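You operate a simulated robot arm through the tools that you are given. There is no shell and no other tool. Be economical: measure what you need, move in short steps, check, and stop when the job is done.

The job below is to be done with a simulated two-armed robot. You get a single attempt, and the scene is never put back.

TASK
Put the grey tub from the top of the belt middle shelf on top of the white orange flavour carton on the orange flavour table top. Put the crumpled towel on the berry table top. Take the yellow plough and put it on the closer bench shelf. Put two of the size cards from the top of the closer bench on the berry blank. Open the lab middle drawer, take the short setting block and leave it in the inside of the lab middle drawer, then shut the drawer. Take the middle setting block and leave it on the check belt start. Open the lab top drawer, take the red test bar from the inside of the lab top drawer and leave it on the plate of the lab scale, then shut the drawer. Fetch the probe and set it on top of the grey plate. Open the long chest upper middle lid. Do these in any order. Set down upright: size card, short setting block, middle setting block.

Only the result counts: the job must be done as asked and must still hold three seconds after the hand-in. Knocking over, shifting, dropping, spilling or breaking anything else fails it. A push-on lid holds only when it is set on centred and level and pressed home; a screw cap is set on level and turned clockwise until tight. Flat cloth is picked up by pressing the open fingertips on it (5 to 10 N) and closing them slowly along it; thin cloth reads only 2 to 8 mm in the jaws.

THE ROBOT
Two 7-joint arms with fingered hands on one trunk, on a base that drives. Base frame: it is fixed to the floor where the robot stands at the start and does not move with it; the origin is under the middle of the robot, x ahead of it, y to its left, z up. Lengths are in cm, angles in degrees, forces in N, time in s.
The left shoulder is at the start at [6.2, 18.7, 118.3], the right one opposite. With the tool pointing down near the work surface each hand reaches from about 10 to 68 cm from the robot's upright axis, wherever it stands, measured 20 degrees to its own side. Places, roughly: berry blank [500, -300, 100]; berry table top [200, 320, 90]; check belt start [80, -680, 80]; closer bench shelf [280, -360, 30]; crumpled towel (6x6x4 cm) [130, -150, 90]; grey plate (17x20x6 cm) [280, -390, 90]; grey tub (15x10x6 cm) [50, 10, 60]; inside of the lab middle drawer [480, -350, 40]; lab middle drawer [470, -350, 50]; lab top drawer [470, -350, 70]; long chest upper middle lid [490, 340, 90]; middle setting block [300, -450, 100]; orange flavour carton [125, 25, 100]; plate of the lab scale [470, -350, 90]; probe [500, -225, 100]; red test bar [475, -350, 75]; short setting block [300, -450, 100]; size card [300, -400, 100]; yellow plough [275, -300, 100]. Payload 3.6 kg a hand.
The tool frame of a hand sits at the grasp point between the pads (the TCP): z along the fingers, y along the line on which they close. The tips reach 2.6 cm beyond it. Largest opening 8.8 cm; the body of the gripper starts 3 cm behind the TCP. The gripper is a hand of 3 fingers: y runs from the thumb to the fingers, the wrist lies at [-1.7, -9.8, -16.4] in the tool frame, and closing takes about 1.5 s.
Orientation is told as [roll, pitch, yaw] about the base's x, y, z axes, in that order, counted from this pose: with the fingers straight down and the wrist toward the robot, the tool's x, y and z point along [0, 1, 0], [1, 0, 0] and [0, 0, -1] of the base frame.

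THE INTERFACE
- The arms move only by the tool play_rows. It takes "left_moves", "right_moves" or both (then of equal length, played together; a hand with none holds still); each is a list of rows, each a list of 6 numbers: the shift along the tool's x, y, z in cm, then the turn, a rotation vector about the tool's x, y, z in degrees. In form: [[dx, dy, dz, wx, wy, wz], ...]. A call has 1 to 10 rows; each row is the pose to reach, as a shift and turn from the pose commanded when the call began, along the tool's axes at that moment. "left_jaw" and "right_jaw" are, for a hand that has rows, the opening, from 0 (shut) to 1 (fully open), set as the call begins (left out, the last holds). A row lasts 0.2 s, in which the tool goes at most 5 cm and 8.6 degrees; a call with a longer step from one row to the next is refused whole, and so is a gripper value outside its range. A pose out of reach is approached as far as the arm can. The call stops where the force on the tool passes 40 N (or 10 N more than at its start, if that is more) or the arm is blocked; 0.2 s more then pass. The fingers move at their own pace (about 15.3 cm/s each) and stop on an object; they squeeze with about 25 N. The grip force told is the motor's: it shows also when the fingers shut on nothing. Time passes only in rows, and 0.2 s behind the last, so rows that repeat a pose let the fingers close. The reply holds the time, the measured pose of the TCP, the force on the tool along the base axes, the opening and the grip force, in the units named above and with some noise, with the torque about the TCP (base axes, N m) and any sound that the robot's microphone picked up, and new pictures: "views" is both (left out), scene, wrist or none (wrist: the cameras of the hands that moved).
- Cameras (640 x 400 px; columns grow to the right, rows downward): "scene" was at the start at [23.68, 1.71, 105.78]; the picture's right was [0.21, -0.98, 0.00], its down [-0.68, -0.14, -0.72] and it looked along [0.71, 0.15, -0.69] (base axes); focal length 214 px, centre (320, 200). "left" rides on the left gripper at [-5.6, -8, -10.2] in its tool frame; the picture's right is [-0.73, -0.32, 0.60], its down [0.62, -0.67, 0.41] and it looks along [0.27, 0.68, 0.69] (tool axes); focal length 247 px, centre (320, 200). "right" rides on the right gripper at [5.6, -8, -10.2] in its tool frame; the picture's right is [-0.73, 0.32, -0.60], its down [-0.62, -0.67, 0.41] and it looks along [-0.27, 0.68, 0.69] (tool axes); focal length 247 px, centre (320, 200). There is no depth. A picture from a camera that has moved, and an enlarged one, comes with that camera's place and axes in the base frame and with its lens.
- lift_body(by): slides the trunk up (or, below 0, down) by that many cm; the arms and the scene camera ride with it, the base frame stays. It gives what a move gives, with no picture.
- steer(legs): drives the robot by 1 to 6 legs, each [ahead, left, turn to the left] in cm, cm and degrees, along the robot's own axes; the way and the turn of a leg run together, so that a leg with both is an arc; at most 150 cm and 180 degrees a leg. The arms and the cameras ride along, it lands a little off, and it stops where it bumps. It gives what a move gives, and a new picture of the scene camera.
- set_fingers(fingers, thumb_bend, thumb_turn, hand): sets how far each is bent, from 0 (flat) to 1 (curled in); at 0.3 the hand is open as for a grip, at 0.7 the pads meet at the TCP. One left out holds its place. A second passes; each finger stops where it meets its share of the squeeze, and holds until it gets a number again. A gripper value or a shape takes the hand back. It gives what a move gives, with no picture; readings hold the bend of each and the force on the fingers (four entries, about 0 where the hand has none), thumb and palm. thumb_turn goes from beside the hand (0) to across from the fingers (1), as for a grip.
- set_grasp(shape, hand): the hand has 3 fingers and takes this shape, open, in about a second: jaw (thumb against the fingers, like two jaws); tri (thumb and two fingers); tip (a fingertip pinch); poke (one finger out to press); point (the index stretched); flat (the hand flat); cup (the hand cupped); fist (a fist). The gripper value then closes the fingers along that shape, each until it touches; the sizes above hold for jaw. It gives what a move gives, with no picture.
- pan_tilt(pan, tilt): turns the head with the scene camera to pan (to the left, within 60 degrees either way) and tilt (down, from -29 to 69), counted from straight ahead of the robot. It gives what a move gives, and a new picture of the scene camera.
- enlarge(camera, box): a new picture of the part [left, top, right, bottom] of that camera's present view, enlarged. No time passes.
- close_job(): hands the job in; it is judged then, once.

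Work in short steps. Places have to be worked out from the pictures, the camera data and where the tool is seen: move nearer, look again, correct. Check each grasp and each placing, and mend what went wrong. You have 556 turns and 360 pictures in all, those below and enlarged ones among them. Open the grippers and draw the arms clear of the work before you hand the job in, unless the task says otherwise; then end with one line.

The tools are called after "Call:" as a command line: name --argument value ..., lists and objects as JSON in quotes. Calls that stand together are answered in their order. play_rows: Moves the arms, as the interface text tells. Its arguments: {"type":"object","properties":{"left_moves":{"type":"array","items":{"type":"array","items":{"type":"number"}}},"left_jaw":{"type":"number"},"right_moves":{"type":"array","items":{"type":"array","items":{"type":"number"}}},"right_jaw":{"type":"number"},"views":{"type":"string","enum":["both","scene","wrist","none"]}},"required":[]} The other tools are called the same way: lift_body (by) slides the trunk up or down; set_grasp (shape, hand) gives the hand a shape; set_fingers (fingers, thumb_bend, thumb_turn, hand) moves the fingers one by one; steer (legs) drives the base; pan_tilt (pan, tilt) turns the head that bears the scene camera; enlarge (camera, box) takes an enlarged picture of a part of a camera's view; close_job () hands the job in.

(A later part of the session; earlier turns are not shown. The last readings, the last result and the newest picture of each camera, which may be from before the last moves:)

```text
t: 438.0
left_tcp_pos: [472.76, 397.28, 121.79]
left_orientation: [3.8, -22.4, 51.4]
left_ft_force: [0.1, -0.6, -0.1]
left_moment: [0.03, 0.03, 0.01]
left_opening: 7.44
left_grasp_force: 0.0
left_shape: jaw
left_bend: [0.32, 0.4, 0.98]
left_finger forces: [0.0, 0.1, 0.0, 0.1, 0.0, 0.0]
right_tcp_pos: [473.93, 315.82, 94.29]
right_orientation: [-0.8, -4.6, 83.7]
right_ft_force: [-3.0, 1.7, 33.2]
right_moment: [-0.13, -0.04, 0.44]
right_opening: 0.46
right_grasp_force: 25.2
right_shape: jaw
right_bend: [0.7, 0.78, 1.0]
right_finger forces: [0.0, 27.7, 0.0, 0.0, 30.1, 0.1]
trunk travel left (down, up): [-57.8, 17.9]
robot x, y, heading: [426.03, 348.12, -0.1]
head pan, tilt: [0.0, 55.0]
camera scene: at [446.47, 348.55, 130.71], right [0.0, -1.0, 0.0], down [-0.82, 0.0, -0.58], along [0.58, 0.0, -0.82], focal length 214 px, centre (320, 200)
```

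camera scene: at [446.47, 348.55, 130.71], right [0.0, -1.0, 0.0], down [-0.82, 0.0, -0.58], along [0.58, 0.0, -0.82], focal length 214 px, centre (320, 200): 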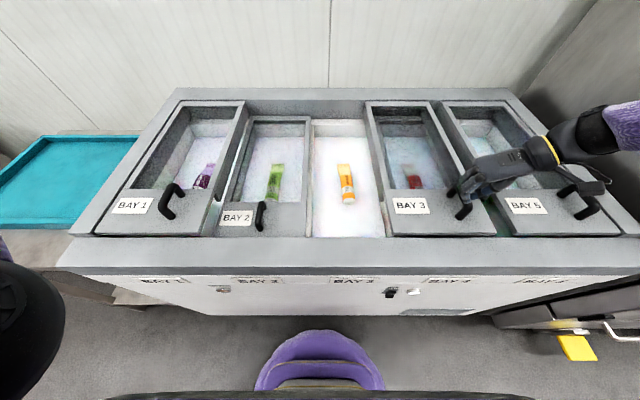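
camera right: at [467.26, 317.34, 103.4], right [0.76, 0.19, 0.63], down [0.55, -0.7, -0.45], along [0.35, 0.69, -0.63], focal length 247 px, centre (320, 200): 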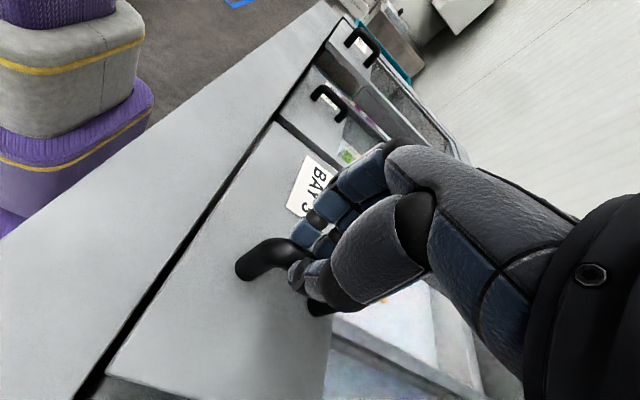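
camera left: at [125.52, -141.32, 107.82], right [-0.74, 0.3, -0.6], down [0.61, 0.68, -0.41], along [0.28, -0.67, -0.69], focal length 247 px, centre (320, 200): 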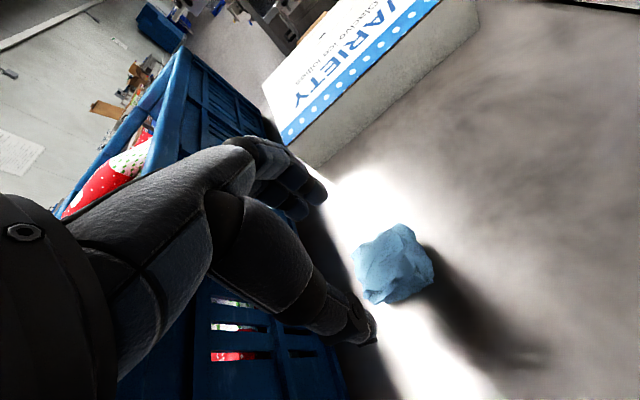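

Bay 3 is fully exposed. I release the handle and raise clear.

Call:
play_rows --right_moves '[[0, 0, -0.5, 0, 0, 0], [0, 0, -1, 0, 0, 0], [0, 0, -1, 0, 0, 0], [0, 0, -1, 0, 0, 0]]' --right_jaw 0.6 --views "none"

Call:
lift_body --by 17

Call:
pan_tilt --pan 0 --tilt 50

```text
t: 439.0
left_tcp_pos: [472.97, 397.29, 121.59]
left_orientation: [3.9, -22.4, 51.2]
left_ft_force: [-0.2, -0.2, -0.5]
left_moment: [0.0, 0.03, 0.0]
left_opening: 7.48
left_grasp_force: 0.0
left_shape: jaw
left_bend: [0.32, 0.4, 0.98]
left_finger forces: [0.1, 0.0, 0.0, 0.0, 0.1, 0.0]
right_tcp_pos: [474.05, 315.72, 95.07]
right_orientation: [-0.7, -5.0, 83.7]
right_ft_force: [-0.4, -0.7, 0.0]
right_moment: [-0.01, -0.02, 0.03]
right_opening: 5.27
right_grasp_force: 0.1
right_shape: jaw
right_bend: [0.39, 0.63, 1.0]
right_finger forces: [0.0, 0.0, 0.0, 0.2, 0.1, 0.1]
trunk travel left (down, up): [-57.8, 17.9]
robot x, y, heading: [426.19, 348.53, -0.1]
head pan, tilt: [0.0, 55.0]
```

```text
t: 440.9
left_tcp_pos: [473.05, 397.11, 138.59]
left_orientation: [3.8, -22.4, 51.2]
left_ft_force: [-0.2, 0.2, -0.8]
left_moment: [-0.02, -0.01, -0.04]
left_opening: 7.5
left_grasp_force: 0.0
left_shape: jaw
left_bend: [0.32, 0.4, 0.98]
left_finger forces: [0.0, 0.0, 0.0, 0.0, 0.1, 0.0]
right_tcp_pos: [474.07, 315.67, 112.06]
right_orientation: [-0.7, -4.8, 83.6]
right_ft_force: [-0.9, -0.3, -0.3]
right_moment: [0.06, -0.01, 0.0]
right_opening: 5.26
right_grasp_force: 0.0
right_shape: jaw
right_bend: [0.39, 0.63, 1.0]
right_finger forces: [0.0, 0.0, 0.0, 0.0, 0.0, 0.0]
trunk travel left (down, up): [-74.8, 0.9]
robot x, y, heading: [425.87, 348.34, -0.0]
head pan, tilt: [0.0, 55.0]
```

```text
t: 441.5
left_tcp_pos: [472.97, 397.11, 138.57]
left_orientation: [3.9, -22.4, 51.2]
left_ft_force: [0.4, 0.5, 0.0]
left_moment: [-0.03, 0.0, -0.01]
left_opening: 7.47
left_grasp_force: 0.0
left_shape: jaw
left_bend: [0.32, 0.4, 0.98]
left_finger forces: [0.1, 0.0, 0.0, 0.1, 0.0, 0.0]
right_tcp_pos: [474.15, 315.73, 112.13]
right_orientation: [-0.5, -4.8, 83.7]
right_ft_force: [0.1, 0.3, 0.8]
right_moment: [0.0, 0.0, -0.01]
right_opening: 5.24
right_grasp_force: 0.0
right_shape: jaw
right_bend: [0.39, 0.63, 1.0]
right_finger forces: [0.0, 0.0, 0.0, 0.1, 0.0, 0.0]
trunk travel left (down, up): [-74.8, 0.9]
robot x, y, heading: [425.76, 348.32, -0.2]
head pan, tilt: [0.0, 50.0]
camera scene: at [447.1, 348.43, 148.39], right [0.0, -1.0, 0.0], down [-0.77, 0.0, -0.64], along [0.64, 0.0, -0.77], focal length 214 px, centre (320, 200)
```

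scene: 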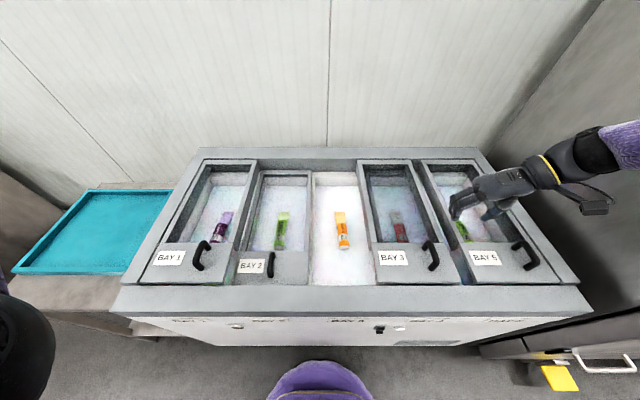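

The BAY 3 lid is fully open. Now to the lab area: I back off, turn, and drive down the main aisle.

Call:
steer --legs '[[-40, 0, 0], [0, 0, -90], [150, 0, 0], [150, 0, 0], [150, 0, 0]]'

Call:
pan_tilt --pan 0 --tilt 28

```text
t: 469.0
left_tcp_pos: [423.26, -149.7, 138.62]
left_orientation: [3.9, -22.4, -39.8]
left_ft_force: [-0.5, -0.2, 0.2]
left_moment: [-0.01, 0.0, -0.04]
left_opening: 7.46
left_grasp_force: 0.0
left_shape: jaw
left_bend: [0.32, 0.4, 0.98]
left_finger forces: [0.0, 0.0, 0.0, 0.0, 0.0, 0.0]
right_tcp_pos: [341.82, -149.41, 112.1]
right_orientation: [-0.6, -4.9, -7.3]
right_ft_force: [0.0, 0.1, -0.5]
right_moment: [-0.03, 0.01, 0.01]
right_opening: 5.24
right_grasp_force: 0.1
right_shape: jaw
right_bend: [0.39, 0.63, 1.0]
right_finger forces: [0.1, 0.0, 0.0, 0.0, 0.0, 0.0]
trunk travel left (down, up): [-74.8, 0.9]
robot x, y, heading: [375.56, -102.52, -91.3]
head pan, tilt: [0.0, 50.0]
camera scene: at [375.25, -122.64, 148.39], right [-1.0, 0.02, 0.0], down [0.01, 0.77, -0.64], along [-0.01, -0.64, -0.77], focal length 214 px, centre (320, 200)
```

scene: 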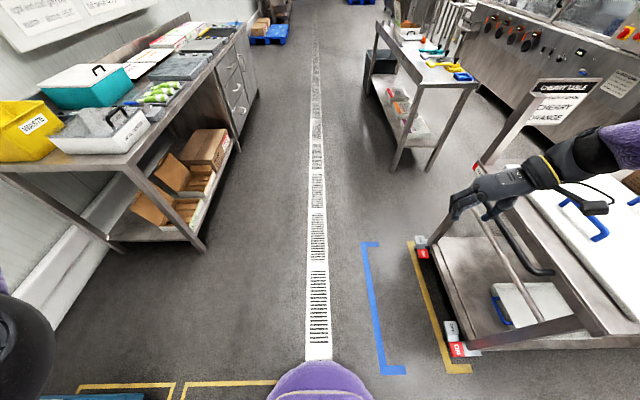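

```text
t: 469.9
left_tcp_pos: [423.26, -149.64, 138.75]
left_orientation: [4.0, -22.4, -39.8]
left_ft_force: [-0.2, -0.7, -0.3]
left_moment: [-0.01, 0.01, 0.02]
left_opening: 7.49
left_grasp_force: 0.1
left_shape: jaw
left_bend: [0.32, 0.4, 0.98]
left_finger forces: [0.1, 0.1, 0.0, 0.0, 0.0, 0.1]
right_tcp_pos: [341.8, -149.39, 112.11]
right_orientation: [-0.6, -4.9, -7.3]
right_ft_force: [0.3, -0.4, 1.0]
right_moment: [0.0, 0.03, 0.01]
right_opening: 5.25
right_grasp_force: 0.0
right_shape: jaw
right_bend: [0.39, 0.63, 1.0]
right_finger forces: [0.1, 0.0, 0.0, 0.0, 0.0, 0.0]
trunk travel left (down, up): [-74.8, 0.9]
robot x, y, heading: [375.05, -101.73, -91.3]
head pan, tilt: [0.0, 28.0]
camera scene: at [375.22, -124.06, 151.66], right [-1.0, 0.02, 0.0], down [0.01, 0.47, -0.88], along [-0.02, -0.88, -0.47], focal length 214 px, centre (320, 200)
```

scene: 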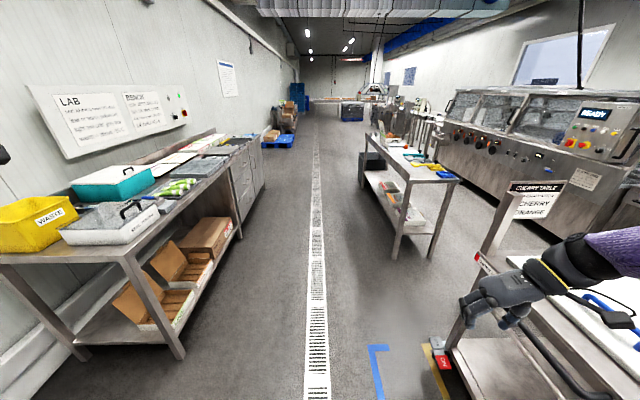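

I straighten the right hand to a comfortable pose, then advance between the closer bench (right) and the lab bench (left).

Call:
play_rows --right_moves '[[0, 0, -1, 0, 0, 8.4], [0, 0, -2, 0, 0, 16.8], [0, 0, -3, 0, 0, 25.2], [0, 0, -4, 0, 0, 33.6], [0, 0, -5, 0, 0, 42], [0, 0, -6, 0, 0, 50.4], [0, 0, -6, 0, 0, 58.8], [0, 0, -6, 0, 0, 67.2], [0, 0, -6, 0, 0, 75.6], [0, 0, -6, 0, 0, 83]]' --right_jaw 1 --views "none"

Call:
steer --legs '[[130, -8, 0]]'

Call:
pan_tilt --pan -50 --tilt 38

Call:
pan_tilt --pan 45 --tilt 38

```text
t: 472.1
left_tcp_pos: [423.33, -149.64, 138.69]
left_orientation: [3.9, -22.4, -39.9]
left_ft_force: [0.0, -0.2, -0.1]
left_moment: [-0.01, -0.02, -0.01]
left_opening: 7.45
left_grasp_force: 0.2
left_shape: jaw
left_bend: [0.32, 0.4, 0.98]
left_finger forces: [0.1, 0.0, 0.0, 0.0, 0.0, 0.1]
right_tcp_pos: [341.23, -149.24, 118.09]
right_orientation: [4.6, -1.2, -90.5]
right_ft_force: [-0.2, 0.5, -0.6]
right_moment: [-0.01, -0.01, -0.06]
right_opening: 8.75
right_grasp_force: 0.0
right_shape: jaw
right_bend: [0.3, 0.3, 0.98]
right_finger forces: [0.0, 0.1, 0.0, 0.1, 0.1, 0.2]
trunk travel left (down, up): [-74.8, 0.9]
robot x, y, heading: [375.3, -101.74, -91.0]
head pan, tilt: [0.0, 28.0]
```

```text
t: 478.5
left_tcp_pos: [413.74, -276.92, 138.61]
left_orientation: [3.8, -22.5, -39.3]
left_ft_force: [0.0, 0.4, 0.6]
left_moment: [-0.03, 0.02, 0.01]
left_opening: 7.47
left_grasp_force: 0.0
left_shape: jaw
left_bend: [0.32, 0.4, 0.98]
left_finger forces: [0.0, 0.0, 0.1, 0.1, 0.0, 0.0]
right_tcp_pos: [331.86, -277.26, 118.14]
right_orientation: [4.8, -1.2, -89.8]
right_ft_force: [-0.1, -0.3, -0.4]
right_moment: [-0.02, -0.03, 0.0]
right_opening: 8.78
right_grasp_force: 0.0
right_shape: jaw
right_bend: [0.3, 0.3, 0.98]
right_finger forces: [0.0, 0.1, 0.1, 0.0, 0.0, 0.0]
trunk travel left (down, up): [-74.8, 0.9]
robot x, y, heading: [365.47, -229.4, -90.7]
head pan, tilt: [0.0, 28.0]
camera scene: at [365.61, -251.63, 151.66], right [-1.0, 0.01, 0.0], down [0.0, 0.47, -0.88], along [-0.01, -0.88, -0.47], focal length 214 px, centre (320, 200)
```

scene: 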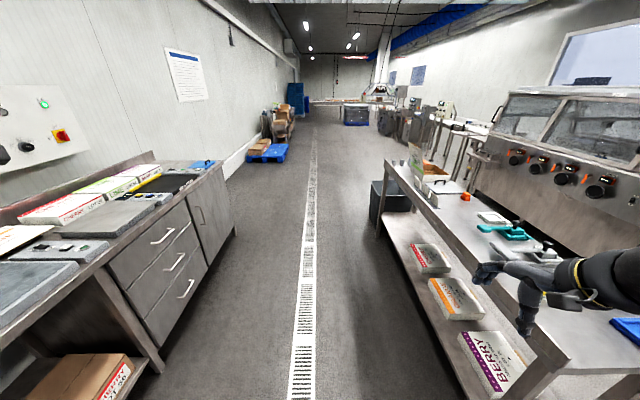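

```text
t: 479.7
left_tcp_pos: [413.83, -276.93, 138.58]
left_orientation: [4.0, -22.4, -39.2]
left_ft_force: [0.6, 0.6, -0.1]
left_moment: [0.01, -0.04, -0.03]
left_opening: 7.47
left_grasp_force: 0.2
left_shape: jaw
left_bend: [0.32, 0.4, 0.98]
left_finger forces: [0.0, 0.1, 0.1, 0.0, 0.1, 0.1]
right_tcp_pos: [331.89, -277.25, 118.07]
right_orientation: [4.8, -1.2, -90.0]
right_ft_force: [-1.1, 0.5, 0.2]
right_moment: [0.02, -0.02, 0.01]
right_opening: 8.77
right_grasp_force: 0.1
right_shape: jaw
right_bend: [0.3, 0.3, 0.98]
right_finger forces: [0.1, 0.0, 0.0, 0.0, 0.0, 0.0]
trunk travel left (down, up): [-74.8, 0.9]
robot x, y, heading: [365.61, -229.68, -90.6]
head pan, tilt: [-50.0, 38.0]
camera scene: at [359.04, -248.02, 150.11], right [-0.64, 0.77, 0.0], down [0.48, 0.39, -0.79], along [-0.61, -0.5, -0.62], focal length 214 px, centre (320, 200)
```

scene: 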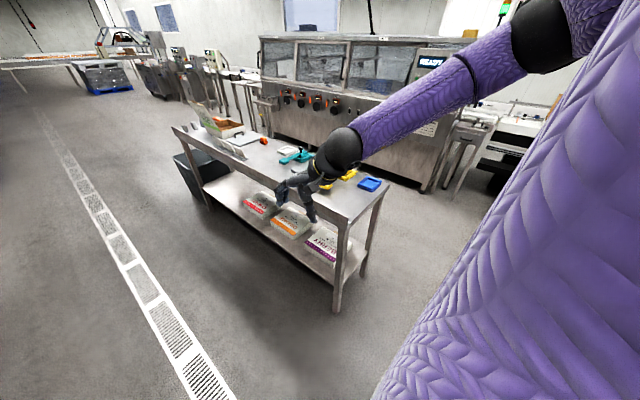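

```text
t: 481.4
left_tcp_pos: [413.71, -276.8, 138.67]
left_orientation: [3.8, -22.3, -39.4]
left_ft_force: [0.4, 0.2, 0.3]
left_moment: [-0.03, -0.01, -0.01]
left_opening: 7.46
left_grasp_force: 0.1
left_shape: jaw
left_bend: [0.32, 0.4, 0.98]
left_finger forces: [0.1, 0.0, 0.0, 0.0, 0.0, 0.1]
right_tcp_pos: [331.86, -277.12, 118.0]
right_orientation: [4.8, -1.2, -89.9]
right_ft_force: [0.2, 0.7, 0.2]
right_moment: [0.03, 0.0, -0.03]
right_opening: 8.78
right_grasp_force: 0.0
right_shape: jaw
right_bend: [0.3, 0.3, 0.98]
right_finger forces: [0.0, 0.0, 0.0, 0.1, 0.0, 0.0]
trunk travel left (down, up): [-74.8, 0.9]
robot x, y, heading: [365.45, -229.24, -90.5]
head pan, tilt: [45.0, 38.0]
camera scene: at [371.74, -248.69, 150.11], right [-0.71, -0.7, 0.0], down [-0.43, 0.44, -0.79], along [0.55, -0.56, -0.62], focal length 214 px, centre (320, 200)
```

scene: 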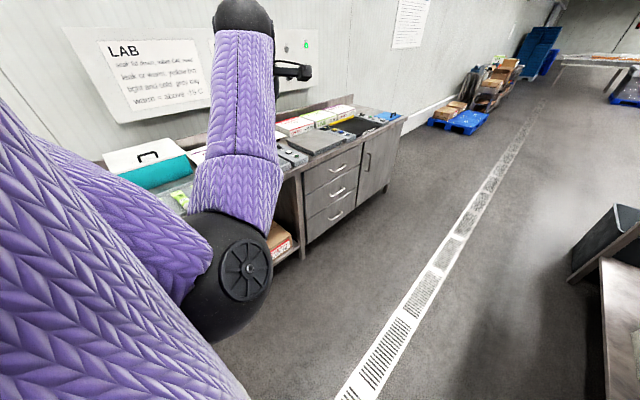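

I position myself facing the closer bench to survey its top.

Call:
steer --legs '[[60, 18, 0], [60, 0, 0], [0, 0, -90]]'

Call:
pan_tilt --pan 0 --tilt 42

Call:
enlarge --camera "scene" --box '[100, 100, 540, 380]'

```text
t: 491.6
left_tcp_pos: [335.87, -396.59, 138.63]
left_orientation: [4.0, -22.4, -128.3]
left_ft_force: [0.9, 0.2, 0.2]
left_moment: [0.0, 0.02, -0.01]
left_opening: 7.46
left_grasp_force: 0.1
left_shape: jaw
left_bend: [0.32, 0.4, 0.98]
left_finger forces: [0.0, 0.0, 0.0, 0.0, 0.1, 0.1]
right_tcp_pos: [334.29, -314.75, 118.07]
right_orientation: [4.8, -1.1, -178.8]
right_ft_force: [-0.5, 0.2, -0.6]
right_moment: [-0.02, -0.02, 0.04]
right_opening: 8.8
right_grasp_force: 0.1
right_shape: jaw
right_bend: [0.3, 0.3, 0.98]
right_finger forces: [0.1, 0.1, 0.1, 0.0, 0.1, 0.0]
trunk travel left (down, up): [-74.8, 0.9]
robot x, y, heading: [382.53, -347.37, -179.6]
head pan, tilt: [45.0, 38.0]
camera scene: at [363.67, -353.76, 150.11], right [-0.71, 0.7, 0.0], down [0.43, 0.44, -0.79], along [-0.55, -0.56, -0.62], focal length 214 px, centre (320, 200)
```

scene: 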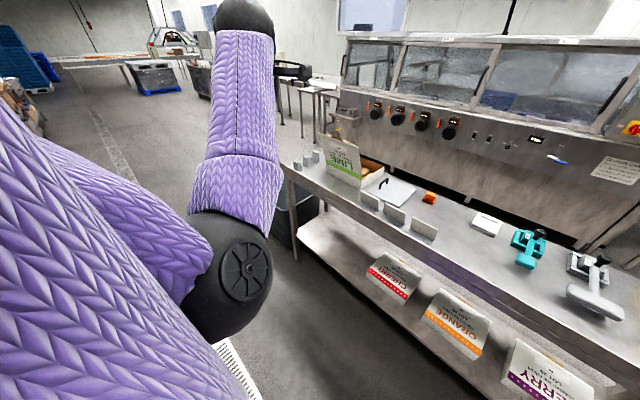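

```text
t: 492.7
left_tcp_pos: [336.0, -396.59, 138.61]
left_orientation: [4.0, -22.3, -128.3]
left_ft_force: [-0.1, -0.8, 0.8]
left_moment: [0.0, 0.02, -0.04]
left_opening: 7.48
left_grasp_force: 0.1
left_shape: jaw
left_bend: [0.32, 0.4, 0.98]
left_finger forces: [0.1, 0.1, 0.1, 0.0, 0.0, 0.0]
right_tcp_pos: [334.23, -314.65, 117.96]
right_orientation: [4.8, -1.2, -178.8]
right_ft_force: [0.5, 0.3, 0.1]
right_moment: [-0.01, 0.0, 0.01]
right_opening: 8.76
right_grasp_force: 0.1
right_shape: jaw
right_bend: [0.3, 0.3, 0.98]
right_finger forces: [0.0, 0.0, 0.1, 0.0, 0.0, 0.1]
trunk travel left (down, up): [-74.8, 0.9]
robot x, y, heading: [382.53, -347.51, -179.4]
head pan, tilt: [0.0, 42.0]
camera scene: at [361.37, -347.68, 149.52], right [-0.01, 1.0, 0.0], down [0.67, 0.01, -0.74], along [-0.74, -0.01, -0.67], focal length 214 px, centre (320, 200)
```

scene: 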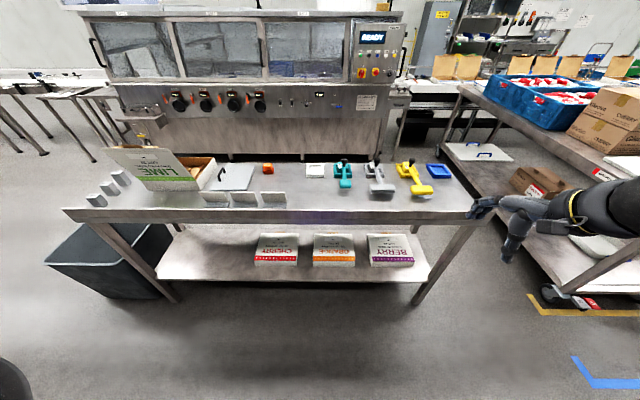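

```text
1.43 times, centred on (320, 240) of scene
camera zoom: at [361.37, -347.68, 149.52], right [-0.01, 1.0, 0.0], down [0.67, 0.01, -0.74], along [-0.74, -0.01, -0.67], focal length 306 px, centre (320, 143)
```

zoom: 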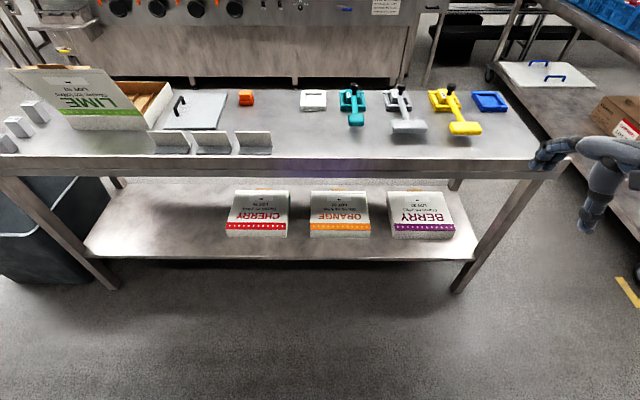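

A clear overview: setting blocks on the left end, three L-shaped size cards, grey plate, ploughs on the right. I start with the yellow plough: move closer, in line for the right hand.

Call:
steer --legs '[[38, -24, 0]]'

Call:
pan_tilt --pan -10 --tilt 52

Call:
enlarge --camera "scene" --box '[220, 80, 460, 230]'

```text
t: 495.4
left_tcp_pos: [298.51, -372.49, 138.63]
left_orientation: [4.0, -22.4, -128.4]
left_ft_force: [0.2, -0.5, -0.9]
left_moment: [0.0, 0.0, 0.0]
left_opening: 7.45
left_grasp_force: 0.1
left_shape: jaw
left_bend: [0.32, 0.4, 0.98]
left_finger forces: [0.0, 0.0, 0.0, 0.0, 0.1, 0.1]
right_tcp_pos: [297.05, -290.47, 117.97]
right_orientation: [4.8, -1.2, -178.9]
right_ft_force: [0.1, -0.7, 0.9]
right_moment: [-0.03, -0.05, -0.09]
right_opening: 8.76
right_grasp_force: 0.0
right_shape: jaw
right_bend: [0.3, 0.3, 0.98]
right_finger forces: [0.0, 0.0, 0.1, 0.0, 0.0, 0.1]
trunk travel left (down, up): [-74.8, 0.9]
robot x, y, heading: [344.65, -323.45, -179.5]
head pan, tilt: [0.0, 42.0]
camera scene: at [324.01, -323.6, 149.52], right [0.0, 1.0, 0.0], down [0.67, 0.0, -0.74], along [-0.74, 0.0, -0.67], focal length 214 px, centre (320, 200)
```

scene: 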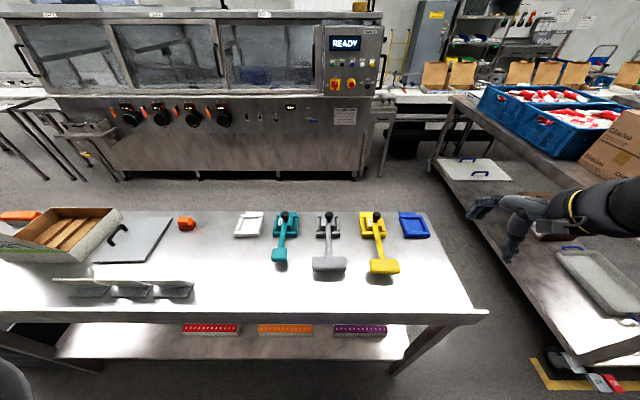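

```text
t: 496.1
left_tcp_pos: [298.42, -372.4, 138.64]
left_orientation: [4.0, -22.4, -128.5]
left_ft_force: [-0.6, -0.5, -0.3]
left_moment: [0.0, 0.03, 0.0]
left_opening: 7.48
left_grasp_force: 0.0
left_shape: jaw
left_bend: [0.32, 0.4, 0.98]
left_finger forces: [0.0, 0.0, 0.0, 0.0, 0.1, 0.1]
right_tcp_pos: [296.92, -290.5, 118.08]
right_orientation: [4.7, -1.2, -179.0]
right_ft_force: [-0.2, -0.4, -0.4]
right_moment: [-0.05, 0.01, 0.0]
right_opening: 8.77
right_grasp_force: 0.1
right_shape: jaw
right_bend: [0.3, 0.3, 0.98]
right_finger forces: [0.1, 0.0, 0.0, 0.0, 0.0, 0.1]
trunk travel left (down, up): [-74.8, 0.9]
robot x, y, heading: [344.85, -324.02, -179.8]
head pan, tilt: [-10.0, 52.0]
camera scene: at [324.89, -322.24, 148.12], right [0.17, 0.99, 0.0], down [0.78, -0.13, -0.62], along [-0.61, 0.1, -0.79], focal length 214 px, centre (320, 200)
```

scene: 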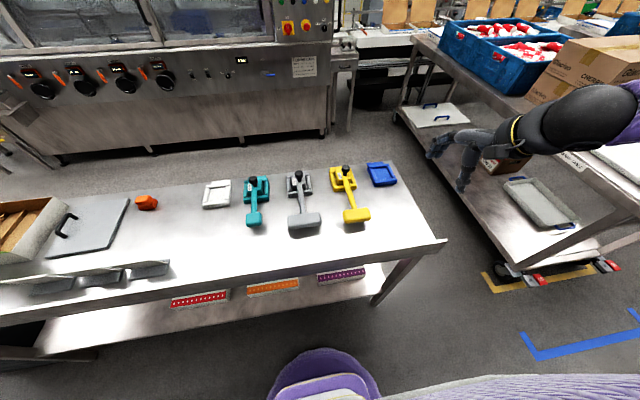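

```text
2.67 times, centred on (340, 155) of scene
camera zoom: at [324.89, -322.24, 148.12], right [0.17, 0.99, 0.0], down [0.78, -0.13, -0.62], along [-0.61, 0.1, -0.79], focal length 572 px, centre (267, 320)
```

zoom: 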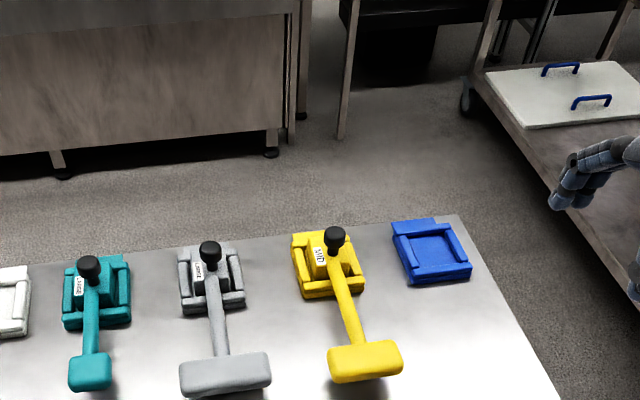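

The yellow plough lies along x: knob at x≈273, T-shaped head at x≈290, y≈-304.8. I'll grip the T head with the right hand; first hover above it.

Call:
play_rows --right_moves '[[3, 1.5, 2, 0, -1, 0], [6, 3, 5, 0, -2, 0], [10, 5, 8, 0, -3, 0], [13.5, 6.5, 11, 1, -4.7, 0]]'

```text
refused: row 3 steps farther than a row can; nothing moved
```

Call:
play_rows --right_moves '[[3, 1.5, 2, 0, -1, 0], [6, 3, 4.5, 0, -2, 0], [9, 4.5, 7, 0, -3, 0], [12, 5.7, 9.5, 0.5, -4, 0], [14, 6.8, 12, 1, -4.7, 0]]'

```text
t: 497.3
left_tcp_pos: [298.3, -372.57, 138.53]
left_orientation: [3.8, -22.3, -128.4]
left_ft_force: [-0.6, 0.1, 0.4]
left_moment: [0.0, 0.02, 0.01]
left_opening: 7.47
left_grasp_force: 0.0
left_shape: jaw
left_bend: [0.32, 0.4, 0.98]
left_finger forces: [0.1, 0.1, 0.0, 0.0, 0.0, 0.0]
right_tcp_pos: [290.25, -305.72, 107.38]
right_orientation: [0.1, -0.2, -179.0]
right_ft_force: [0.5, -0.5, -0.2]
right_moment: [0.02, 0.03, -0.01]
right_opening: 8.75
right_grasp_force: 0.1
right_shape: jaw
right_bend: [0.3, 0.3, 0.98]
right_finger forces: [0.0, 0.0, 0.0, 0.1, 0.0, 0.1]
trunk travel left (down, up): [-74.8, 0.9]
robot x, y, heading: [345.23, -323.4, -179.9]
head pan, tilt: [-10.0, 52.0]
camera scene: at [324.91, -322.38, 148.12], right [0.17, 0.99, 0.0], down [0.78, -0.13, -0.62], along [-0.61, 0.1, -0.79], focal length 214 px, centre (320, 200)
camera right: at [298.5, -311.13, 117.53], right [-0.33, 0.73, 0.6], down [0.65, 0.64, -0.41], along [-0.68, 0.26, -0.69], focal length 247 px, centre (320, 200)
```

scene: 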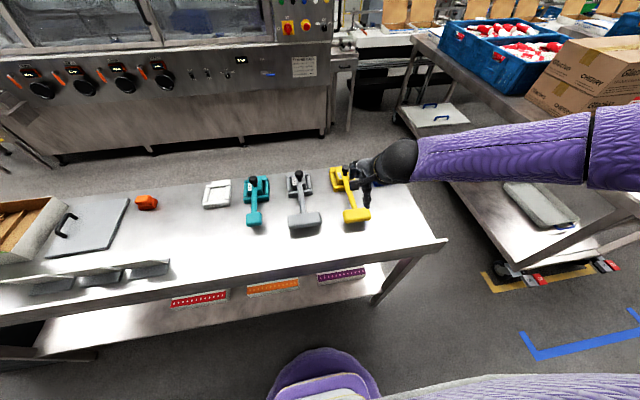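
right: 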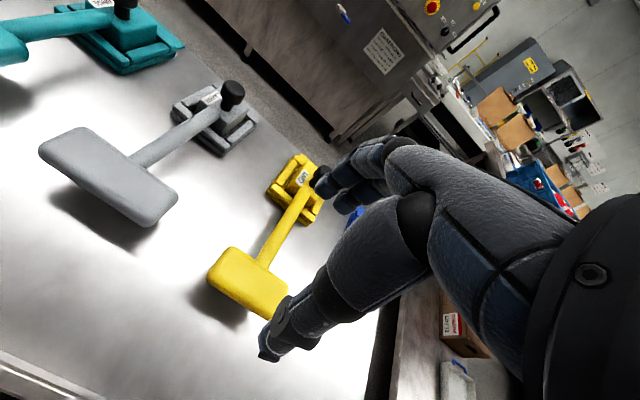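

The stem runs where the fingers would go, so gripping across the stem (along y) is better. I'll do that from the bench's end (y≈-280), where there is room to stand.

Call:
play_rows --right_moves '[[0, -3, -4, 0, 0, 0], [0, -6, -8, 0, 0, 0], [0, -6, -12, 0, 0, 0]]' --views "none"

Call:
steer --legs '[[-35, 0, 0], [0, -82, 0], [0, 0, 70], [28, -72, 0]]'

Call:
pan_tilt --pan -15 --tilt 50

```text
t: 498.1
left_tcp_pos: [298.42, -372.53, 138.57]
left_orientation: [3.9, -22.4, -128.3]
left_ft_force: [0.1, 0.1, 0.1]
left_moment: [0.01, -0.02, -0.02]
left_opening: 7.44
left_grasp_force: 0.0
left_shape: jaw
left_bend: [0.32, 0.4, 0.98]
left_finger forces: [0.1, 0.0, 0.0, 0.1, 0.0, 0.0]
right_tcp_pos: [296.12, -305.6, 119.47]
right_orientation: [0.1, -0.2, -179.0]
right_ft_force: [-0.4, -0.1, 0.6]
right_moment: [0.0, 0.03, 0.01]
right_opening: 8.78
right_grasp_force: 0.0
right_shape: jaw
right_bend: [0.3, 0.3, 0.98]
right_finger forces: [0.0, 0.0, 0.0, 0.1, 0.0, 0.1]
trunk travel left (down, up): [-74.8, 0.9]
robot x, y, heading: [345.2, -323.42, -179.6]
head pan, tilt: [-10.0, 52.0]
```

```text
t: 511.1
left_tcp_pos: [332.67, -304.38, 138.6]
left_orientation: [3.8, -22.3, -59.2]
left_ft_force: [1.0, 1.2, -0.1]
left_moment: [0.0, 0.01, 0.01]
left_opening: 7.49
left_grasp_force: 0.1
left_shape: jaw
left_bend: [0.32, 0.4, 0.98]
left_finger forces: [0.0, 0.0, 0.0, 0.0, 0.0, 0.1]
right_tcp_pos: [269.3, -282.84, 119.28]
right_orientation: [0.2, -0.2, -109.7]
right_ft_force: [0.1, -0.4, -0.4]
right_moment: [0.03, -0.01, -0.02]
right_opening: 8.79
right_grasp_force: 0.1
right_shape: jaw
right_bend: [0.3, 0.3, 0.98]
right_finger forces: [0.0, 0.1, 0.0, 0.1, 0.0, 0.0]
trunk travel left (down, up): [-74.8, 0.9]
robot x, y, heading: [303.21, -243.26, -110.3]
head pan, tilt: [-10.0, 52.0]
camera scene: at [295.38, -262.1, 148.13], right [-0.86, 0.51, 0.0], down [0.4, 0.68, -0.62], along [-0.31, -0.53, -0.79], focal length 214 px, centre (320, 200)
```

scene: 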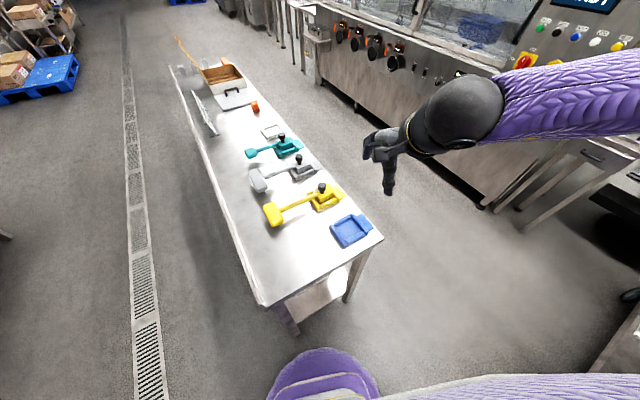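

```text
t: 511.8
left_tcp_pos: [332.82, -304.38, 138.49]
left_orientation: [3.9, -22.4, -59.2]
left_ft_force: [-0.2, 0.1, 0.7]
left_moment: [-0.02, 0.0, -0.02]
left_opening: 7.48
left_grasp_force: 0.0
left_shape: jaw
left_bend: [0.32, 0.4, 0.98]
left_finger forces: [0.1, 0.0, 0.0, 0.0, 0.0, 0.1]
right_tcp_pos: [269.2, -282.8, 119.24]
right_orientation: [0.2, -0.2, -109.8]
right_ft_force: [0.2, 0.0, -0.5]
right_moment: [0.02, 0.01, -0.02]
right_opening: 8.78
right_grasp_force: 0.0
right_shape: jaw
right_bend: [0.3, 0.3, 0.98]
right_finger forces: [0.0, 0.1, 0.0, 0.1, 0.1, 0.0]
trunk travel left (down, up): [-74.8, 0.9]
robot x, y, heading: [303.3, -243.38, -110.3]
head pan, tilt: [-15.0, 50.0]
camera scene: at [294.66, -261.9, 148.39], right [-0.81, 0.58, 0.0], down [0.44, 0.62, -0.64], along [-0.37, -0.52, -0.77], focal length 214 px, centre (320, 200)
```

scene: 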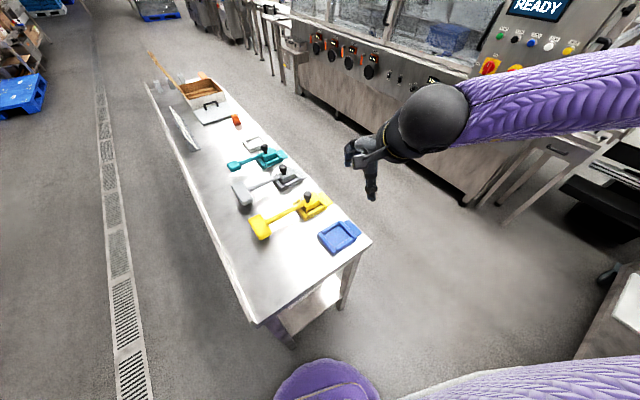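

I refine the stance: turn 10° left and edge slightly closer, then extend the right hand over the plough's stem at (281,-304).

Call:
steer --legs '[[0, 0, 10], [4, 4, 0]]'

```text
t: 513.4
left_tcp_pos: [345.91, -302.82, 138.77]
left_orientation: [3.9, -22.6, -49.1]
left_ft_force: [0.7, -0.4, 0.0]
left_moment: [-0.01, -0.03, 0.0]
left_opening: 7.45
left_grasp_force: 0.0
left_shape: jaw
left_bend: [0.32, 0.4, 0.98]
left_finger forces: [0.0, 0.0, 0.1, 0.0, 0.0, 0.0]
right_tcp_pos: [279.64, -292.7, 119.25]
right_orientation: [0.1, -0.2, -99.8]
right_ft_force: [-0.3, 1.0, -0.7]
right_moment: [0.03, -0.01, -0.04]
right_opening: 8.77
right_grasp_force: 0.1
right_shape: jaw
right_bend: [0.3, 0.3, 0.98]
right_finger forces: [0.0, 0.0, 0.0, 0.1, 0.0, 0.0]
trunk travel left (down, up): [-74.8, 0.9]
robot x, y, heading: [306.62, -247.74, -100.4]
head pan, tilt: [-15.0, 50.0]
camera scene: at [301.03, -267.64, 148.41], right [-0.9, 0.43, 0.0], down [0.33, 0.69, -0.64], along [-0.28, -0.58, -0.77], focal length 214 px, centre (320, 200)
```

scene: 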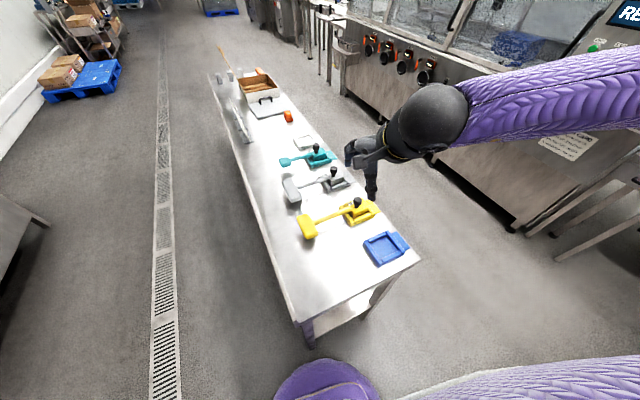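

I extend over the stem and look with the wrist camera.

Call:
play_rows --right_moves '[[0.8, 2.8, 3.5, 0, 0, -2.5], [1.7, 5.6, 7, 0, 0, -5], [2.5, 8.4, 10.5, 0, 0, -7.5], [3.35, 11.2, 14, 0, 0, -9.8]]'

```text
t: 514.4
left_tcp_pos: [346.05, -302.87, 138.69]
left_orientation: [3.9, -22.4, -49.1]
left_ft_force: [0.0, 1.3, -0.2]
left_moment: [0.05, 0.0, 0.0]
left_opening: 7.47
left_grasp_force: 0.0
left_shape: jaw
left_bend: [0.32, 0.4, 0.98]
left_finger forces: [0.1, 0.1, 0.0, 0.0, 0.0, 0.0]
right_tcp_pos: [281.25, -302.22, 106.97]
right_orientation: [0.2, -0.3, -90.1]
right_ft_force: [0.6, 0.4, -0.4]
right_moment: [-0.01, 0.05, -0.02]
right_opening: 8.8
right_grasp_force: 0.0
right_shape: jaw
right_bend: [0.3, 0.3, 0.98]
right_finger forces: [0.1, 0.0, 0.0, 0.1, 0.1, 0.1]
right hand out of reach, approached as far as the arm can: row 4
trunk travel left (down, up): [-74.8, 0.9]
robot x, y, heading: [306.58, -247.86, -100.3]
head pan, tilt: [-15.0, 50.0]
camera scene: at [301.16, -267.69, 148.41], right [-0.9, 0.43, 0.0], down [0.33, 0.69, -0.64], along [-0.28, -0.58, -0.77], focal length 214 px, centre (320, 200)
camera right: at [286.97, -294.18, 117.18], right [-0.74, -0.31, 0.6], down [-0.62, 0.66, -0.42], along [-0.27, -0.68, -0.68], focal length 247 px, centre (320, 200)
```

scene: 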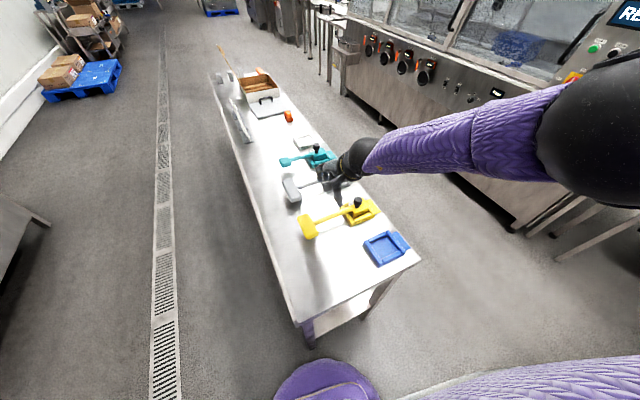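
right: 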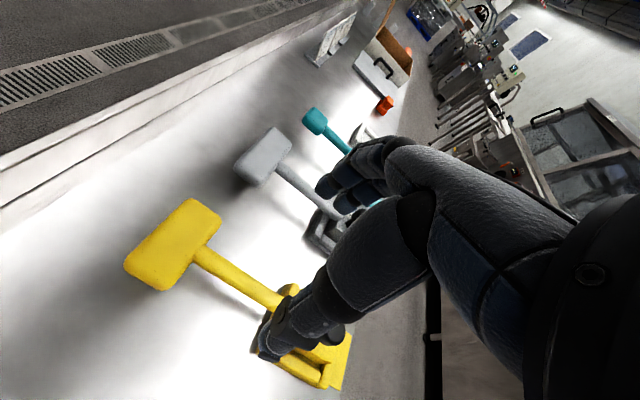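

Stem middle confirmed at (281.4,-304). I lower the trunk and settle the hand over it.

Call:
lift_body --by -12

Call:
play_rows --right_moves '[[0.1, 1, 0, 0, 0, 0], [0.2, 1.9, 0, 0, 0, 0]]'

```text
t: 515.9
left_tcp_pos: [346.05, -302.9, 126.57]
left_orientation: [3.8, -22.4, -49.0]
left_ft_force: [0.1, 0.6, 0.1]
left_moment: [0.0, 0.03, 0.03]
left_opening: 7.48
left_grasp_force: 0.0
left_shape: jaw
left_bend: [0.32, 0.4, 0.98]
left_finger forces: [0.0, 0.1, 0.1, 0.0, 0.0, 0.1]
right_tcp_pos: [281.05, -302.38, 95.15]
right_orientation: [0.1, -0.2, -89.9]
right_ft_force: [-0.1, -0.6, 0.3]
right_moment: [0.05, 0.0, 0.03]
right_opening: 8.79
right_grasp_force: 0.1
right_shape: jaw
right_bend: [0.3, 0.3, 0.98]
right_finger forces: [0.1, 0.0, 0.1, 0.0, 0.0, 0.0]
trunk travel left (down, up): [-62.8, 12.9]
robot x, y, heading: [306.48, -247.36, -100.5]
head pan, tilt: [-15.0, 50.0]
```

```text
t: 516.5
left_tcp_pos: [345.98, -303.01, 126.63]
left_orientation: [3.8, -22.5, -49.2]
left_ft_force: [0.3, -0.1, 0.7]
left_moment: [0.04, 0.02, -0.02]
left_opening: 7.45
left_grasp_force: 0.1
left_shape: jaw
left_bend: [0.32, 0.4, 0.98]
left_finger forces: [0.0, 0.0, 0.1, 0.0, 0.0, 0.0]
right_tcp_pos: [281.39, -303.09, 96.14]
right_orientation: [0.0, -0.2, -90.0]
right_ft_force: [-0.9, 0.6, -1.2]
right_moment: [-0.01, -0.01, 0.01]
right_opening: 8.76
right_grasp_force: 0.0
right_shape: jaw
right_bend: [0.3, 0.3, 0.98]
right_finger forces: [0.0, 0.0, 0.0, 0.0, 0.0, 0.0]
right hand out of reach, approached as far as the arm can: row 1, 2
trunk travel left (down, up): [-62.8, 12.9]
robot x, y, heading: [306.71, -247.87, -100.4]
head pan, tilt: [-15.0, 50.0]
camera scene: at [301.17, -267.92, 136.35], right [-0.9, 0.43, 0.0], down [0.33, 0.69, -0.64], along [-0.28, -0.58, -0.77], focal length 214 px, centre (320, 200)
camera right: at [287.1, -295.0, 106.24], right [-0.73, -0.32, 0.6], down [-0.63, 0.66, -0.41], along [-0.27, -0.68, -0.68], focal length 247 px, centre (320, 200)
```

scene: 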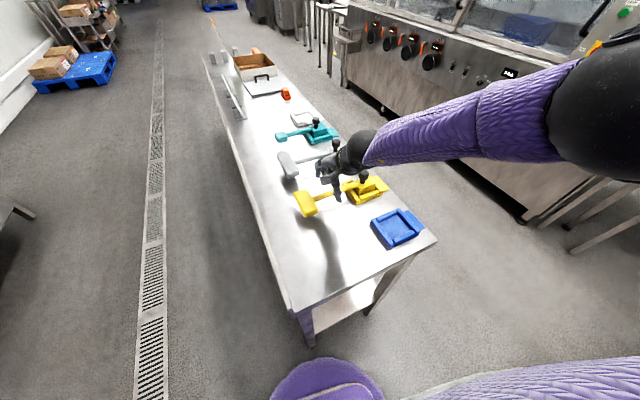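
right: 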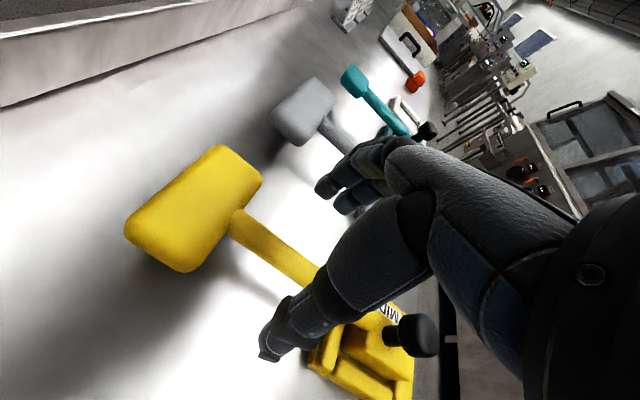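

The stem runs between thumb and fingers. I lower another 5 cm and close on it.

Call:
lift_body --by -5

Call:
play_rows --right_moves '[[0, 0, 0, 0, 0, 0], [0, 0, 0, 0, 0, 0], [0, 0, 0, 0, 0, 0], [0, 0, 0, 0, 0, 0], [0, 0, 0, 0, 0, 0], [0, 0, 0, 0, 0, 0], [0, 0, 0, 0, 0, 0]]' --right_jaw 0 --views "wrist"

```text
t: 517.5
left_tcp_pos: [346.18, -302.96, 121.67]
left_orientation: [3.9, -22.4, -49.0]
left_ft_force: [0.8, 0.8, 0.2]
left_moment: [-0.03, -0.01, 0.03]
left_opening: 7.46
left_grasp_force: 0.0
left_shape: jaw
left_bend: [0.32, 0.4, 0.98]
left_finger forces: [0.0, 0.0, 0.0, 0.0, 0.0, 0.0]
right_tcp_pos: [281.48, -303.06, 91.14]
right_orientation: [0.0, -0.3, -89.9]
right_ft_force: [0.2, 0.2, 0.8]
right_moment: [-0.01, 0.0, 0.0]
right_opening: 8.8
right_grasp_force: 0.0
right_shape: jaw
right_bend: [0.3, 0.3, 0.98]
right_finger forces: [0.1, 0.0, 0.1, 0.1, 0.0, 0.0]
trunk travel left (down, up): [-57.8, 17.9]
robot x, y, heading: [306.66, -247.93, -100.3]
head pan, tilt: [-15.0, 50.0]
```

```text
t: 519.1
left_tcp_pos: [345.98, -303.02, 121.61]
left_orientation: [3.9, -22.4, -49.1]
left_ft_force: [0.5, -0.3, 0.0]
left_moment: [-0.02, -0.01, 0.0]
left_opening: 7.44
left_grasp_force: 0.1
left_shape: jaw
left_bend: [0.32, 0.4, 0.98]
left_finger forces: [0.0, 0.0, 0.0, 0.0, 0.0, 0.1]
right_tcp_pos: [281.35, -303.16, 91.14]
right_orientation: [0.0, -0.2, -89.9]
right_ft_force: [-0.7, -1.3, -0.4]
right_moment: [-0.02, -0.03, 0.12]
right_opening: 0.98
right_grasp_force: 25.0
right_shape: jaw
right_bend: [0.71, 0.76, 1.0]
right_finger forces: [4.1, 15.6, 0.1, 0.1, 19.5, 0.1]
trunk travel left (down, up): [-57.8, 17.9]
robot x, y, heading: [306.84, -248.03, -100.7]
head pan, tilt: [-15.0, 50.0]
camera right: at [287.1, -294.94, 101.21], right [-0.73, -0.32, 0.6], down [-0.62, 0.66, -0.41], along [-0.27, -0.68, -0.69], focal length 247 px, centre (320, 200)
```

right: 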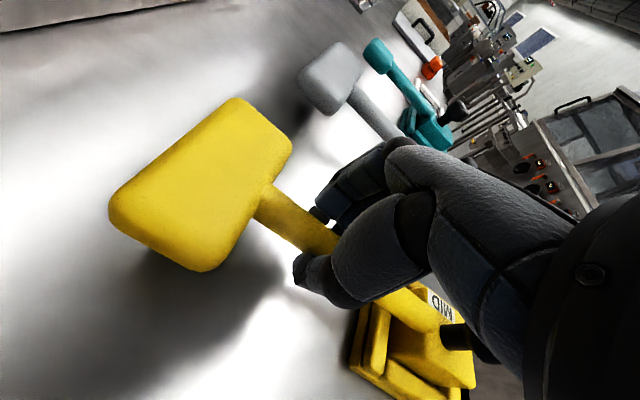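

Stem gripped. I lift gently and check that only the plough comes up.

Call:
lift_body --by 4

Call:
enlarge --camera "right" --box '[0, 0, 640, 400]'

```text
t: 519.9
left_tcp_pos: [346.11, -303.12, 125.6]
left_orientation: [3.9, -22.4, -49.2]
left_ft_force: [0.8, -1.4, 1.1]
left_moment: [-0.03, -0.02, -0.02]
left_opening: 7.48
left_grasp_force: 0.1
left_shape: jaw
left_bend: [0.32, 0.4, 0.98]
left_finger forces: [0.1, 0.1, 0.1, 0.0, 0.0, 0.1]
right_tcp_pos: [281.39, -302.95, 94.97]
right_orientation: [0.0, -0.2, -89.8]
right_ft_force: [0.5, -1.8, -0.9]
right_moment: [-0.05, -0.07, 0.16]
right_opening: 0.95
right_grasp_force: 24.6
right_shape: jaw
right_bend: [0.73, 0.8, 1.0]
right_finger forces: [0.0, 13.7, 0.1, 0.0, 15.5, 0.1]
trunk travel left (down, up): [-61.8, 13.9]
robot x, y, heading: [306.74, -247.75, -100.5]
head pan, tilt: [-15.0, 50.0]
```

```text
1.00 times, centred on (320, 200) of right (not enlarged: the box is as wide or as high as the picture)
camera zoom: at [287.17, -294.96, 105.2], right [-0.73, -0.32, 0.6], down [-0.63, 0.66, -0.41], along [-0.26, -0.68, -0.69], focal length 247 px, centre (320, 200)
```

zoom: 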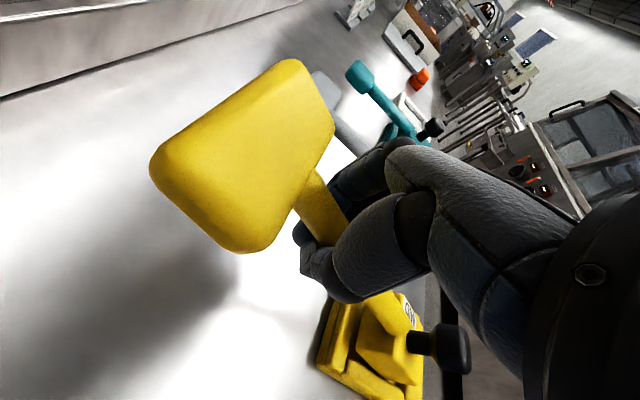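

The block end stays down and the plough tilts – its weight is at the knob end. I set it back down and regrip on the black knob above the block.

Call:
lift_body --by -4

Call:
play_rows --right_moves '[[0, 0, 0, 0, 0, 0], [0, 0, 0, 0, 0, 0], [0, 0, 0, 0, 0, 0], [0, 0, 0, 0, 0, 0]]' --right_jaw 0.7 --views "none"

Call:
lift_body --by 11

Call:
enlarge --camera "right" --box '[0, 0, 640, 400]'

```text
t: 520.7
left_tcp_pos: [346.08, -302.95, 121.67]
left_orientation: [3.9, -22.4, -49.1]
left_ft_force: [-0.1, -0.2, 0.6]
left_moment: [0.02, -0.02, 0.0]
left_opening: 7.47
left_grasp_force: 0.0
left_shape: jaw
left_bend: [0.32, 0.4, 0.98]
left_finger forces: [0.1, 0.0, 0.0, 0.0, 0.0, 0.0]
right_tcp_pos: [281.33, -303.06, 90.92]
right_orientation: [0.0, -0.2, -89.9]
right_ft_force: [0.7, -1.1, -1.6]
right_moment: [0.01, 0.0, 0.08]
right_opening: 0.83
right_grasp_force: 25.3
right_shape: jaw
right_bend: [0.73, 0.81, 1.0]
right_finger forces: [0.7, 6.7, 0.1, 0.0, 5.5, 0.0]
trunk travel left (down, up): [-57.8, 17.9]
robot x, y, heading: [306.61, -247.68, -100.4]
head pan, tilt: [-15.0, 50.0]
```

```text
t: 521.7
left_tcp_pos: [346.17, -302.92, 121.68]
left_orientation: [3.9, -22.4, -49.2]
left_ft_force: [-0.6, -1.0, -0.5]
left_moment: [-0.02, 0.0, 0.03]
left_opening: 7.47
left_grasp_force: 0.1
left_shape: jaw
left_bend: [0.32, 0.4, 0.98]
left_finger forces: [0.1, 0.0, 0.0, 0.1, 0.0, 0.0]
right_tcp_pos: [281.33, -302.99, 91.07]
right_orientation: [-0.1, -0.1, -89.9]
right_ft_force: [0.1, -0.6, 0.3]
right_moment: [0.02, -0.01, 0.0]
right_opening: 6.11
right_grasp_force: 0.0
right_shape: jaw
right_bend: [0.36, 0.56, 0.99]
right_finger forces: [0.1, 0.1, 0.1, 0.0, 0.0, 0.0]
trunk travel left (down, up): [-57.8, 17.9]
robot x, y, heading: [306.58, -247.54, -100.5]
head pan, tilt: [-15.0, 50.0]
```

```text
t: 523.1
left_tcp_pos: [345.96, -303.06, 132.55]
left_orientation: [3.9, -22.4, -49.1]
left_ft_force: [-0.2, -0.4, -0.4]
left_moment: [-0.01, 0.03, 0.02]
left_opening: 7.49
left_grasp_force: 0.0
left_shape: jaw
left_bend: [0.32, 0.4, 0.98]
left_finger forces: [0.0, 0.1, 0.0, 0.1, 0.0, 0.0]
right_tcp_pos: [281.49, -302.99, 102.04]
right_orientation: [0.0, -0.3, -89.9]
right_ft_force: [-0.1, 0.0, -0.4]
right_moment: [-0.01, 0.05, 0.0]
right_opening: 6.1
right_grasp_force: 0.0
right_shape: jaw
right_bend: [0.36, 0.56, 0.99]
right_finger forces: [0.0, 0.0, 0.0, 0.1, 0.1, 0.0]
trunk travel left (down, up): [-68.8, 6.9]
robot x, y, heading: [306.31, -248.03, -100.5]
head pan, tilt: [-15.0, 50.0]
```

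```text
1.00 times, centred on (320, 200) of right (not enlarged: the box is as wide or as high as the picture)
camera zoom: at [287.12, -294.91, 112.19], right [-0.73, -0.32, 0.6], down [-0.62, 0.66, -0.41], along [-0.27, -0.68, -0.69], focal length 247 px, centre (320, 200)
```

zoom: 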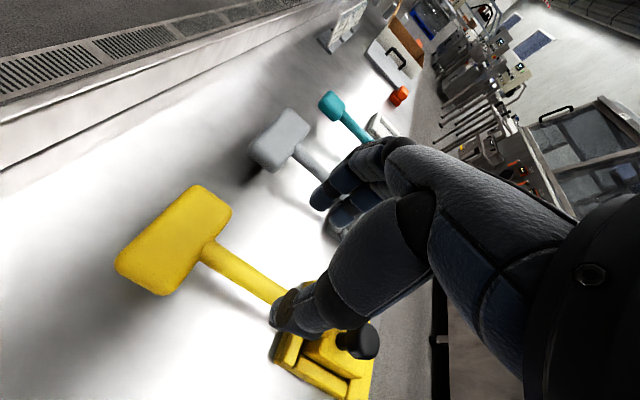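

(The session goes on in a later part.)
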